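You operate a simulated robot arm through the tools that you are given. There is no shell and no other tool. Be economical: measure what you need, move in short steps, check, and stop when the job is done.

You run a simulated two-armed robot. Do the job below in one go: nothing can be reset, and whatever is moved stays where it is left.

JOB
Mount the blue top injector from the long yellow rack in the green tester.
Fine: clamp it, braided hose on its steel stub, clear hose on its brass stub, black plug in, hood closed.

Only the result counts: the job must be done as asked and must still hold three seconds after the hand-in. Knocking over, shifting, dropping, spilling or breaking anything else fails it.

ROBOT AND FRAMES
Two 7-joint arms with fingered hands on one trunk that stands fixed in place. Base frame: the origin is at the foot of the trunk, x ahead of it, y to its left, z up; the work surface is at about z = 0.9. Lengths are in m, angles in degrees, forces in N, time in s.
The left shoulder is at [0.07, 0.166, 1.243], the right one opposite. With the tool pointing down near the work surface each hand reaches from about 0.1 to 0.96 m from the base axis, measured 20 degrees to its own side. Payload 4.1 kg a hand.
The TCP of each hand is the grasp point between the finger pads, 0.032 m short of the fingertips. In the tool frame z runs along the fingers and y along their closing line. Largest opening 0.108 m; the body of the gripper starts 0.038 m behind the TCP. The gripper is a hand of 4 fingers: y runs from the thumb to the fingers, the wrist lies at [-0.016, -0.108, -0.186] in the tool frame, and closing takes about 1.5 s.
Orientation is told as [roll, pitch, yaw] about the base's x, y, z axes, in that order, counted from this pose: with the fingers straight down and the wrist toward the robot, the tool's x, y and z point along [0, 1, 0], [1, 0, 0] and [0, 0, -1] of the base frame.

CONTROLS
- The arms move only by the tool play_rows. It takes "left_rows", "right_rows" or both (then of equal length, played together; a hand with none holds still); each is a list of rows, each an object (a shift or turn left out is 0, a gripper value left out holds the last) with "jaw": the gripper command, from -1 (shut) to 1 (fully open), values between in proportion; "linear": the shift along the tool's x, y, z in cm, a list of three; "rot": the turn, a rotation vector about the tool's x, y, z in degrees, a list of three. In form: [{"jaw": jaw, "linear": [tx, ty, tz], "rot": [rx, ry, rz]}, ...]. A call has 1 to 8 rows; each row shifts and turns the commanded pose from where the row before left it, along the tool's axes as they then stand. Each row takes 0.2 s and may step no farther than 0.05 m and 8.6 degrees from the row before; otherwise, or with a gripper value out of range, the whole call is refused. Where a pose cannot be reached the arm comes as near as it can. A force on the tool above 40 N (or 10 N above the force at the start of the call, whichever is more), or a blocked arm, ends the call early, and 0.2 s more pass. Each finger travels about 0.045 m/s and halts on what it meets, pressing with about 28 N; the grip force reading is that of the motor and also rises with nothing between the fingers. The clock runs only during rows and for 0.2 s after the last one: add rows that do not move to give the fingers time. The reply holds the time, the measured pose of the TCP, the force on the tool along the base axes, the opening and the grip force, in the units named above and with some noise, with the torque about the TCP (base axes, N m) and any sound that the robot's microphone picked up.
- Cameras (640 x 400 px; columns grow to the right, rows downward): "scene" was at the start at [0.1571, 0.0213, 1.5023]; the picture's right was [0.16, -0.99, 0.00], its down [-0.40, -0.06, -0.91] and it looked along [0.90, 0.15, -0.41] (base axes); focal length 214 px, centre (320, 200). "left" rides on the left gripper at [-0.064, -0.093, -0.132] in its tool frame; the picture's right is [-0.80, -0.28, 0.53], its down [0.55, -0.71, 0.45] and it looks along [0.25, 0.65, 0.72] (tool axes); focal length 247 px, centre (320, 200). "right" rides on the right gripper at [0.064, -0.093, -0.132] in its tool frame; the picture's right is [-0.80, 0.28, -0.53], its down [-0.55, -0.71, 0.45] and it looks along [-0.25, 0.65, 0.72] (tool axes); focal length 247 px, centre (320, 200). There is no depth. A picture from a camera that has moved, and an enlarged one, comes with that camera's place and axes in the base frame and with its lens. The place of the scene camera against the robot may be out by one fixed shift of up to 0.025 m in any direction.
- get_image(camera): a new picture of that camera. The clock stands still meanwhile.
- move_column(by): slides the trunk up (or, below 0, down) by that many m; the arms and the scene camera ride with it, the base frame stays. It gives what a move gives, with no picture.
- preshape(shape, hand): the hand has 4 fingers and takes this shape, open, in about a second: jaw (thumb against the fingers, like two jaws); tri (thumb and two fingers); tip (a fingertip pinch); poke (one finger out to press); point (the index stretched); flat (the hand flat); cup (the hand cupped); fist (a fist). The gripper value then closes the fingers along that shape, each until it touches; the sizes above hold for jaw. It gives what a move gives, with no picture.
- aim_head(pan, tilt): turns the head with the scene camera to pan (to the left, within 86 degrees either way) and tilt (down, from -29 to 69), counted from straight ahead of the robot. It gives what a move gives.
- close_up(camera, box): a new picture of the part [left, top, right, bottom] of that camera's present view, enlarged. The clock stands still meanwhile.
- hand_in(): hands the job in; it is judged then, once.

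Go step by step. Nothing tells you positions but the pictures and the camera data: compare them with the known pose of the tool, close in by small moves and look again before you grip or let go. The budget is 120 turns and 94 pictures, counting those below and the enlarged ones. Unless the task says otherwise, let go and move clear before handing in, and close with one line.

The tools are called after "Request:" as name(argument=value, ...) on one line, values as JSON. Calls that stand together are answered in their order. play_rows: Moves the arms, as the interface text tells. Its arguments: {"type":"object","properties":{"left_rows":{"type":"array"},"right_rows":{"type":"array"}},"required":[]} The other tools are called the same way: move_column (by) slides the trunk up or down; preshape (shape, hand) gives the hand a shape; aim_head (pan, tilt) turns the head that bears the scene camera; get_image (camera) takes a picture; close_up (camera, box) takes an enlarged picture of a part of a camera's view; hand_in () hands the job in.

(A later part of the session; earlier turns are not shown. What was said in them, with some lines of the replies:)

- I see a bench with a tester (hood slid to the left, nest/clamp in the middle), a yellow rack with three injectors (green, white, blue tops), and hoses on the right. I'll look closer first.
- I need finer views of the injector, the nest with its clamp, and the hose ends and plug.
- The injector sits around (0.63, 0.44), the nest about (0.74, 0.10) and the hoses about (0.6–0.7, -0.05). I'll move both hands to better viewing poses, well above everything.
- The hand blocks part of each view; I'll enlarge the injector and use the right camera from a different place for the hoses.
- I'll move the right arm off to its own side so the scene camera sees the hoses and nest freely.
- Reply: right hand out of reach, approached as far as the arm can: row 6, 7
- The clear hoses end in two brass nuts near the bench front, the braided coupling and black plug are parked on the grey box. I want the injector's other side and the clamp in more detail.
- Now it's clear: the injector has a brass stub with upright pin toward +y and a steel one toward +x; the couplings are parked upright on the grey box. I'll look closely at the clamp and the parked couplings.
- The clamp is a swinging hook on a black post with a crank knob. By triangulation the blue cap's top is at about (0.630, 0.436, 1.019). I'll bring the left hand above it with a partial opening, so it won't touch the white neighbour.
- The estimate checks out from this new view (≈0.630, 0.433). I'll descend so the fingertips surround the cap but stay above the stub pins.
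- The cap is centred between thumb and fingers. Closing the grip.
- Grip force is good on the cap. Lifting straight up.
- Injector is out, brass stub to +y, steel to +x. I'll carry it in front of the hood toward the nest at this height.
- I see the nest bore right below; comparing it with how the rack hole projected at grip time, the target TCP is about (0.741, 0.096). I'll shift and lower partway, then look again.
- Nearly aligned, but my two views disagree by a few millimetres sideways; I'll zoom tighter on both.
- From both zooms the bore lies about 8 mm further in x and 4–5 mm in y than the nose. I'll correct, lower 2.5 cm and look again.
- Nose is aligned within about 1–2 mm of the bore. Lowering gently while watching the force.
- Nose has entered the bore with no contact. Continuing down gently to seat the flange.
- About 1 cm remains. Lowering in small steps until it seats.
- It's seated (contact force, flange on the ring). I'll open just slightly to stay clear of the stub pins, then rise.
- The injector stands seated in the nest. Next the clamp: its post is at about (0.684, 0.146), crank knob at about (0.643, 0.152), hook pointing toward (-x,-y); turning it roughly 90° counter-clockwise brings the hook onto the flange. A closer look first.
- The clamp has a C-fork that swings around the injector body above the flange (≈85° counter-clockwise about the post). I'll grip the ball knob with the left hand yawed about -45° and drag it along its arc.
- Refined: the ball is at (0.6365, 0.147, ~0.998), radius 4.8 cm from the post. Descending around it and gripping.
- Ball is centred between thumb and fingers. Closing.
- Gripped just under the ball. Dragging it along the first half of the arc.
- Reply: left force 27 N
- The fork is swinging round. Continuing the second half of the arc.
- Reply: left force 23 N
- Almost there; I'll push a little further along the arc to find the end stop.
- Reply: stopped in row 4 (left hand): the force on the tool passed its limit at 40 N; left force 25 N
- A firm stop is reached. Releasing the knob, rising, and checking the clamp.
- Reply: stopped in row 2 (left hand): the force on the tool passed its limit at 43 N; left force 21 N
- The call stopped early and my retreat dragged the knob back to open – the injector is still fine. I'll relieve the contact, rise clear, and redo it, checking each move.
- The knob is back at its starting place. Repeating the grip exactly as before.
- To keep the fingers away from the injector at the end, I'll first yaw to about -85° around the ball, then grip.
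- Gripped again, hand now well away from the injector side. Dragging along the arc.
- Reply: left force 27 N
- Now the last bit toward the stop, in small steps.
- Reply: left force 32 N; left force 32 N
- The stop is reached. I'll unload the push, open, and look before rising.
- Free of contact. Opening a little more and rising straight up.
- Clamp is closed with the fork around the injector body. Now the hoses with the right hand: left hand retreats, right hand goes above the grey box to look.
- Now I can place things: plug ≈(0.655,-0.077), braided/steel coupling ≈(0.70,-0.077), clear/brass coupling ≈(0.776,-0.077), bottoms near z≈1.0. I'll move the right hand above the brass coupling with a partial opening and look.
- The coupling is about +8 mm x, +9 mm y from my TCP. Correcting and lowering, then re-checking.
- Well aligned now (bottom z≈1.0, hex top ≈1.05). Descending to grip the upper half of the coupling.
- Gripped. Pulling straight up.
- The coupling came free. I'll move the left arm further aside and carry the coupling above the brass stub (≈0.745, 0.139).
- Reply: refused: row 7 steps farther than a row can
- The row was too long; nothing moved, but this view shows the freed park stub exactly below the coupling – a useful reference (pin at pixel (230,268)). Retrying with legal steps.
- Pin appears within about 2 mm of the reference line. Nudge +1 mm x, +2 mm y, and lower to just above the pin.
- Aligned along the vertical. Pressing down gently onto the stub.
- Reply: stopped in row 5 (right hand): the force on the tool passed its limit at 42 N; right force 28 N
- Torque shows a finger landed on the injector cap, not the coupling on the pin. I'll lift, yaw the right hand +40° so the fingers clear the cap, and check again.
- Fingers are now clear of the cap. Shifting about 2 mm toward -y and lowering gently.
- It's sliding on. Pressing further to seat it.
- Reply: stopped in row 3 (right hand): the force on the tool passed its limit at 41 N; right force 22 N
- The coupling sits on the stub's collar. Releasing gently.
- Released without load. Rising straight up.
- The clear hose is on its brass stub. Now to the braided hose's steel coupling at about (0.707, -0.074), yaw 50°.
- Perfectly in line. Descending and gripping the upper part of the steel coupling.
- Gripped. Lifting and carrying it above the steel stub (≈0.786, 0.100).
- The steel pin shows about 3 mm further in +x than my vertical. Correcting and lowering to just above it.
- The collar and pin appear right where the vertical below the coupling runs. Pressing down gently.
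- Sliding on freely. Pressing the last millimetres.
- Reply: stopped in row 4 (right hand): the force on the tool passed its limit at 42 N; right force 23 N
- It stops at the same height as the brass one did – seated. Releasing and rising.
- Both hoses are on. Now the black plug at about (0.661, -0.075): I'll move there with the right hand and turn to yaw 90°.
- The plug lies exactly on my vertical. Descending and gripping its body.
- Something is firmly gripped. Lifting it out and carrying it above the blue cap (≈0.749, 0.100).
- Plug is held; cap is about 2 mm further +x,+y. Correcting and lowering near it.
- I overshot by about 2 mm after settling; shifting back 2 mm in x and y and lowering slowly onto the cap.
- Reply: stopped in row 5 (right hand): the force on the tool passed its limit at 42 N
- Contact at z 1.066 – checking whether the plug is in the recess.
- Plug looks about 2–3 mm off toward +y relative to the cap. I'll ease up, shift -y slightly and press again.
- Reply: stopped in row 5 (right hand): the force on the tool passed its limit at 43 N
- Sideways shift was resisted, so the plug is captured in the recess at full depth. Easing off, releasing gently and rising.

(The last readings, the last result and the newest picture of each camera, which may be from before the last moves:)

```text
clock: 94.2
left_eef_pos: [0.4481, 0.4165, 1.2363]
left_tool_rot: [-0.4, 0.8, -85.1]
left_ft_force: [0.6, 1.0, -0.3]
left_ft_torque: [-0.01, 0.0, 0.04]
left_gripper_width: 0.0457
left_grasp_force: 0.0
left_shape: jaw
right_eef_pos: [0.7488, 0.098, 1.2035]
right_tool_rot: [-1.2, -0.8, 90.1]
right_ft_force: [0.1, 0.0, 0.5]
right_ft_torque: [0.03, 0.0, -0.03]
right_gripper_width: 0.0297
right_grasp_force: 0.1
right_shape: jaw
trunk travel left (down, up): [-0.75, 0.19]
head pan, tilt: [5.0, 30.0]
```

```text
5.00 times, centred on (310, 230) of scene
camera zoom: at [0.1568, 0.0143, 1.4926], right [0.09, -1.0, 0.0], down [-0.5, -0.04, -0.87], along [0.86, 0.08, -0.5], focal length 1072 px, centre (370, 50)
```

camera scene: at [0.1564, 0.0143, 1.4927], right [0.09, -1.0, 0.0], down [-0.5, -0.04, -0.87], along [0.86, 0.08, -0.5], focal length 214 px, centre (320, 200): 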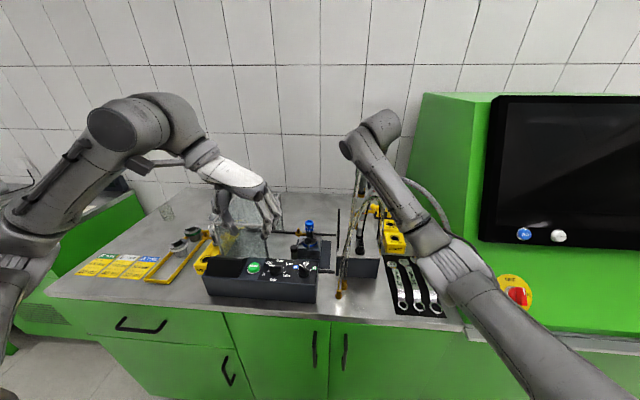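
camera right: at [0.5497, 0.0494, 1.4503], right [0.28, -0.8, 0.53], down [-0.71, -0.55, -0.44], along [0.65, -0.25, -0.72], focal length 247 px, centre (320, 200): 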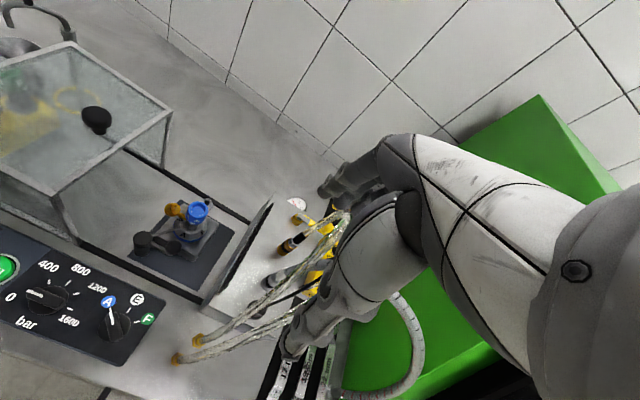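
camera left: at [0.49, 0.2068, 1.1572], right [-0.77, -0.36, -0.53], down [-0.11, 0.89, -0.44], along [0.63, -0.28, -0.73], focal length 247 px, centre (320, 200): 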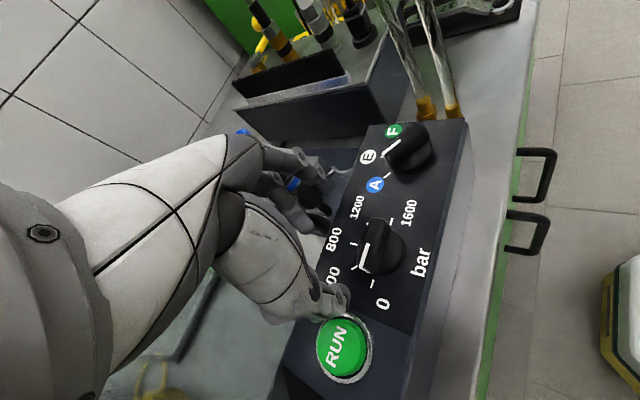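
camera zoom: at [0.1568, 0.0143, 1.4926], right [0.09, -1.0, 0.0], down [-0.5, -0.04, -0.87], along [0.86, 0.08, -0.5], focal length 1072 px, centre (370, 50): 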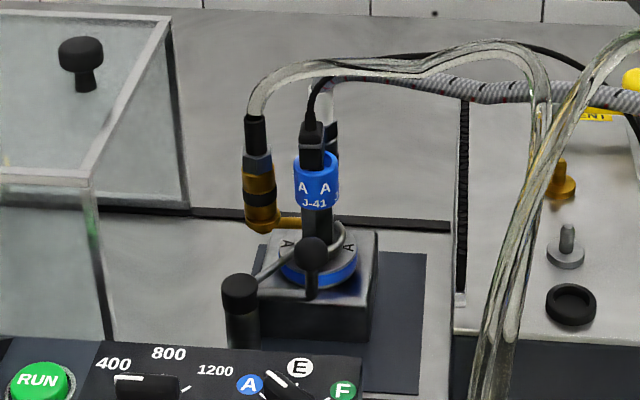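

Plug is in; all connections hold. Last: the hood. Its knob is at about (0.755, 0.255, 1.11); I'll clear the right arm and bring the left hand (thumb on the +y side) above the knob.

Request:
play_rows(right_rows=[{"linear": [0, 0, -4]}, {"linear": [0, -4.8, 0]}, {"linear": [0, -4.8, 0]}, {"linear": [2, -4.3, 0]}, {"linear": [4, -2.8, 0]}, {"linear": [4, -2.8, 0]}, {"linear": [4, -2.8, 0]}, {"linear": [4, -2, 0]}], left_rows=[{}, {}, {}, {}, {"jaw": 0.3}, {}, {}, {}])

Request:
play_rows(left_rows=[{"linear": [4.17, 2.68, 0]}, {"linear": [4.17, 2.68, 0]}, {"linear": [4.17, 2.68, 0]}, {"linear": [4.17, 2.68, 0]}, {"linear": [4.17, 2.68, 0]}, {"linear": [4.17, 2.68, 0]}, {"linear": [4.17, 2.68, 0]}, {}])

Request:
get_image(camera="left")

```text
clock: 96.0
left_eef_pos: [0.4468, 0.4147, 1.2377]
left_tool_rot: [-0.3, 0.9, -85.2]
left_ft_force: [1.3, -0.4, 0.9]
left_ft_torque: [0.04, -0.01, 0.02]
left_gripper_width: 0.0698
left_grasp_force: 0.0
left_shape: jaw
right_eef_pos: [0.5651, -0.1475, 1.2372]
right_tool_rot: [-1.1, -0.9, 90.1]
right_ft_force: [-0.1, 0.5, 0.2]
right_ft_torque: [0.05, -0.02, 0.01]
right_gripper_width: 0.0298
right_grasp_force: 0.1
right_shape: jaw
trunk travel left (down, up): [-0.75, 0.19]
head pan, tilt: [5.0, 30.0]
```

```text
clock: 97.8
left_eef_pos: [0.753, 0.2562, 1.232]
left_tool_rot: [-0.3, 0.9, -85.1]
left_ft_force: [-1.3, -0.7, 0.0]
left_ft_torque: [-0.03, -0.03, 0.0]
left_gripper_width: 0.0697
left_grasp_force: 0.0
left_shape: jaw
right_eef_pos: [0.5672, -0.1451, 1.2372]
right_tool_rot: [-1.2, -0.7, 90.0]
right_ft_force: [0.3, 0.0, 0.3]
right_ft_torque: [-0.03, 0.0, 0.01]
right_gripper_width: 0.0299
right_grasp_force: 0.2
right_shape: jaw
trunk travel left (down, up): [-0.75, 0.19]
head pan, tilt: [5.0, 30.0]
```

```text
4 pictures are left
camera left: at [0.6814, 0.3429, 1.3653], right [-0.82, 0.22, -0.52], down [0.48, 0.76, -0.44], along [0.3, -0.62, -0.73], focal length 247 px, centre (320, 200)
```

left: 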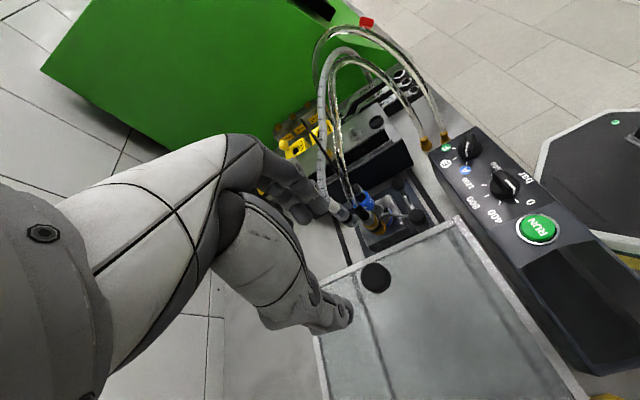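

The knob lies exactly below. Descending and gripping it.

Request:
play_rows(left_rows=[{"linear": [0, 0, 4]}, {"linear": [0, 0, 3.5]}, {"linear": [0, 0, 2.6]}, {}])

Request:
play_rows(left_rows=[{"jaw": -1}, {}, {}, {}, {}, {}])

```text
clock: 98.8
left_eef_pos: [0.7521, 0.2578, 1.1291]
left_tool_rot: [-0.4, 0.8, -85.1]
left_ft_force: [1.4, -0.3, -0.1]
left_ft_torque: [0.01, -0.01, -0.01]
left_gripper_width: 0.0697
left_grasp_force: 0.0
left_shape: jaw
right_eef_pos: [0.5675, -0.1459, 1.2367]
right_tool_rot: [-1.2, -0.8, 90.1]
right_ft_force: [-0.9, -0.3, 0.7]
right_ft_torque: [-0.03, 0.0, -0.01]
right_gripper_width: 0.0299
right_grasp_force: 0.1
right_shape: jaw
trunk travel left (down, up): [-0.75, 0.19]
head pan, tilt: [5.0, 30.0]
```

```text
clock: 100.2
left_eef_pos: [0.7545, 0.2574, 1.1283]
left_tool_rot: [-0.5, 0.8, -85.1]
left_ft_force: [-0.6, 0.0, -8.8]
left_ft_torque: [0.03, 0.03, 0.04]
left_gripper_width: 0.0192
left_grasp_force: 28.5
left_shape: jaw
right_eef_pos: [0.5707, -0.1449, 1.2373]
right_tool_rot: [-1.1, -0.8, 90.2]
right_ft_force: [0.2, -0.2, 1.0]
right_ft_torque: [-0.02, -0.01, 0.02]
right_gripper_width: 0.0295
right_grasp_force: 0.2
right_shape: jaw
trunk travel left (down, up): [-0.75, 0.19]
head pan, tilt: [5.0, 30.0]
```

Knob gripped. Sliding the hood toward -y.

Request:
play_rows(left_rows=[{"linear": [-0.09, 1, 0]}, {"linear": [-0.17, 2, 0]}, {"linear": [-0.17, 2, 0]}, {"linear": [-0.17, 2, 0]}, {}])

```text
clock: 101.4
left_eef_pos: [0.7541, 0.1864, 1.1289]
left_tool_rot: [-0.5, 0.8, -85.1]
left_ft_force: [-0.7, -1.1, -7.5]
left_ft_torque: [-0.01, 0.02, 0.03]
left_gripper_width: 0.0184
left_grasp_force: 27.9
left_shape: jaw
right_eef_pos: [0.5684, -0.1454, 1.2361]
right_tool_rot: [-1.2, -0.7, 90.0]
right_ft_force: [0.9, -0.5, -0.5]
right_ft_torque: [-0.02, -0.02, -0.01]
right_gripper_width: 0.0296
right_grasp_force: 0.0
right_shape: jaw
trunk travel left (down, up): [-0.75, 0.19]
head pan, tilt: [5.0, 30.0]
```

It moves freely. A quick check before it passes over the injector.

Request:
close_up(camera="scene", box=[240, 180, 360, 280])

```text
4.00 times, centred on (300, 230) of scene
camera zoom: at [0.1574, 0.015, 1.4926], right [0.09, -1.0, 0.0], down [-0.5, -0.04, -0.87], along [0.86, 0.07, -0.5], focal length 858 px, centre (400, 80)
```

zoom: 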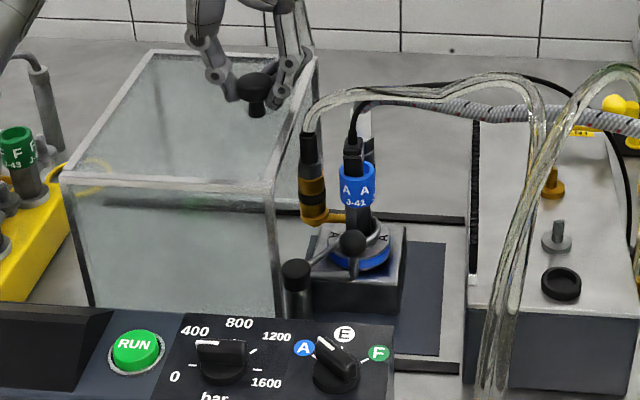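

The hood rides well and its open end faces the injector. Sliding on, about 16 cm remain.

Request:
play_rows(left_rows=[{"linear": [-0.13, 1.5, 0]}, {"linear": [-0.17, 2, 0]}, {"linear": [-0.17, 2, 0]}, {"linear": [-0.17, 2, 0]}, {"linear": [-0.17, 2, 0]}, {"linear": [-0.17, 2, 0]}, {}])

```text
clock: 103.0
left_eef_pos: [0.7539, 0.0695, 1.1267]
left_tool_rot: [-0.4, 0.9, -85.1]
left_ft_force: [3.5, -0.7, 0.3]
left_ft_torque: [-0.02, -0.05, 0.06]
left_gripper_width: 0.0192
left_grasp_force: 27.7
left_shape: jaw
right_eef_pos: [0.5695, -0.1459, 1.237]
right_tool_rot: [-1.3, -0.9, 90.1]
right_ft_force: [0.5, -0.9, 0.0]
right_ft_torque: [-0.03, 0.01, -0.01]
right_gripper_width: 0.0297
right_grasp_force: 0.0
right_shape: jaw
trunk travel left (down, up): [-0.75, 0.19]
head pan, tilt: [5.0, 30.0]
```

Still free. Continuing in smaller steps to the end stop.

Request:
play_rows(left_rows=[{"linear": [-0.13, 1.5, 0]}, {"linear": [-0.13, 1.5, 0]}, {"linear": [-0.09, 1, 0]}, {"linear": [-0.07, 0.8, 0]}, {"linear": [-0.05, 0.6, 0]}, {"linear": [-0.05, 0.6, 0]}, {"linear": [-0.05, 0.6, 0]}])

```text
clock: 104.3
left_eef_pos: [0.7545, 0.0266, 1.1235]
left_tool_rot: [-0.5, 1.4, -84.6]
left_ft_force: [-4.2, 37.2, -2.9]
left_ft_torque: [0.76, 0.04, -0.04]
left_gripper_width: 0.0218
left_grasp_force: 27.6
left_shape: jaw
right_eef_pos: [0.566, -0.1432, 1.2379]
right_tool_rot: [-1.3, -0.5, 90.0]
right_ft_force: [0.5, 0.0, 0.1]
right_ft_torque: [0.02, -0.01, -0.03]
right_gripper_width: 0.0298
right_grasp_force: 0.1
right_shape: jaw
trunk travel left (down, up): [-0.75, 0.19]
head pan, tilt: [5.0, 30.0]
stopped in row 6 (left hand): the force on the tool passed its limit at 41 N (the readings are from after the stop); the commanded pose is now the measured one
```

A firm stop at y≈0.027. Checking whether the hood is against the grey box.

Request:
close_up(camera="scene", box=[260, 180, 380, 280])

```text
4.00 times, centred on (320, 230) of scene
camera zoom: at [0.1544, 0.0211, 1.4928], right [0.09, -1.0, 0.0], down [-0.5, -0.05, -0.87], along [0.86, 0.07, -0.5], focal length 858 px, centre (320, 80)
```

zoom: 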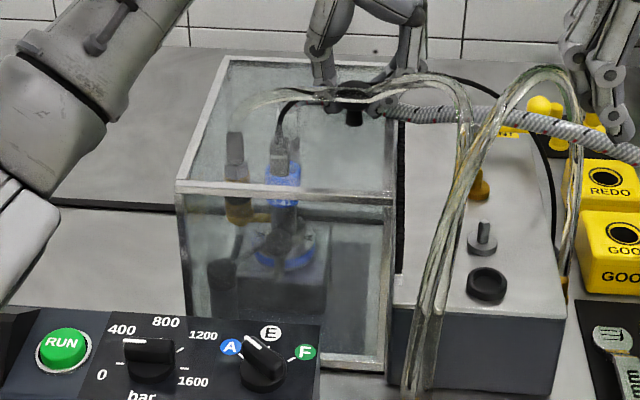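

Hood is closed against the box with the whole injector inside. Unloading slightly and releasing the knob.

Request:
play_rows(left_rows=[{"jaw": -0.2}, {}, {}, {}, {"jaw": 0.1}, {}, {}])

```text
clock: 105.9
left_eef_pos: [0.7533, 0.0166, 1.1253]
left_tool_rot: [-0.5, 1.2, -85.0]
left_ft_force: [0.1, 2.9, -0.6]
left_ft_torque: [0.02, -0.01, 0.05]
left_gripper_width: 0.0614
left_grasp_force: 0.1
left_shape: jaw
right_eef_pos: [0.5677, -0.149, 1.2361]
right_tool_rot: [-1.2, -0.8, 90.0]
right_ft_force: [0.1, -0.4, -0.6]
right_ft_torque: [0.02, 0.01, -0.02]
right_gripper_width: 0.0297
right_grasp_force: 0.1
right_shape: jaw
trunk travel left (down, up): [-0.75, 0.19]
head pan, tilt: [5.0, 30.0]
```

Free. Centring slightly and rising straight up.

Request:
play_rows(left_rows=[{"linear": [0, -0.4, 0]}, {"linear": [0, 0, -1]}, {"linear": [0, 0, -2]}, {"linear": [0, 0, -3.5]}, {"linear": [0, 0, -4]}, {"linear": [-2, -3, -2]}, {"linear": [-3, -3.5, 0]}, {"linear": [-3, -3.5, 0]}])

Request:
get_image(camera="scene")

```text
clock: 107.7
left_eef_pos: [0.6645, 0.1133, 1.2542]
left_tool_rot: [-0.4, 1.1, -85.0]
left_ft_force: [-0.5, -0.5, 0.5]
left_ft_torque: [-0.02, -0.02, 0.01]
left_gripper_width: 0.0592
left_grasp_force: 0.1
left_shape: jaw
right_eef_pos: [0.5671, -0.1463, 1.2372]
right_tool_rot: [-1.3, -0.7, 89.9]
right_ft_force: [-0.6, 0.4, 1.0]
right_ft_torque: [-0.02, -0.02, 0.0]
right_gripper_width: 0.0294
right_grasp_force: 0.1
right_shape: jaw
trunk travel left (down, up): [-0.75, 0.19]
head pan, tilt: [5.0, 30.0]
```

```text
1 pictures are left
camera scene: at [0.1549, 0.0159, 1.4929], right [0.09, -1.0, 0.0], down [-0.5, -0.04, -0.87], along [0.86, 0.07, -0.5], focal length 214 px, centre (320, 200)
```

scene: 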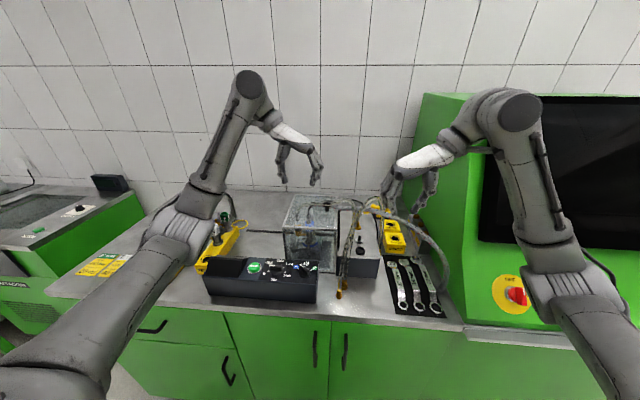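

Both hands are clear. One last enlarged check of the closed tester.

Request:
close_up(camera="scene", box=[265, 180, 385, 290])

```text
3.64 times, centred on (325, 235) of scene
camera zoom: at [0.1549, 0.0159, 1.4929], right [0.09, -1.0, 0.0], down [-0.5, -0.04, -0.87], along [0.86, 0.07, -0.5], focal length 780 px, centre (302, 73)
```

zoom: 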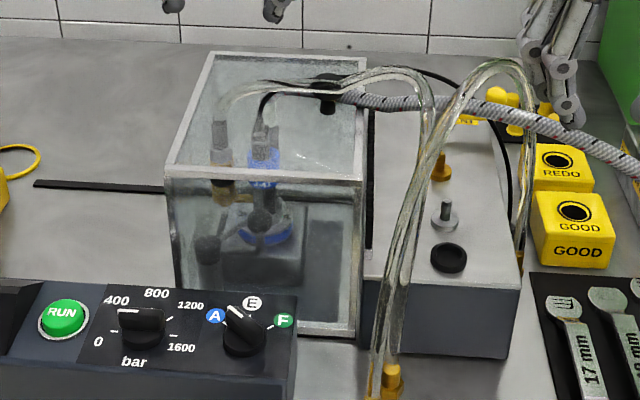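

Everything is in place: injector clamped, both hoses and the plug on, hood shut, and both hands clear.

Request:
hand_in()

```text
The job is handed in.
```

The job is handed in: the blue top injector is clamped in the green tester, with the braided hose on its steel stub, the clear hose on its brass stub, the black plug in its cap and the hood closed; no result came back with the hand-in.
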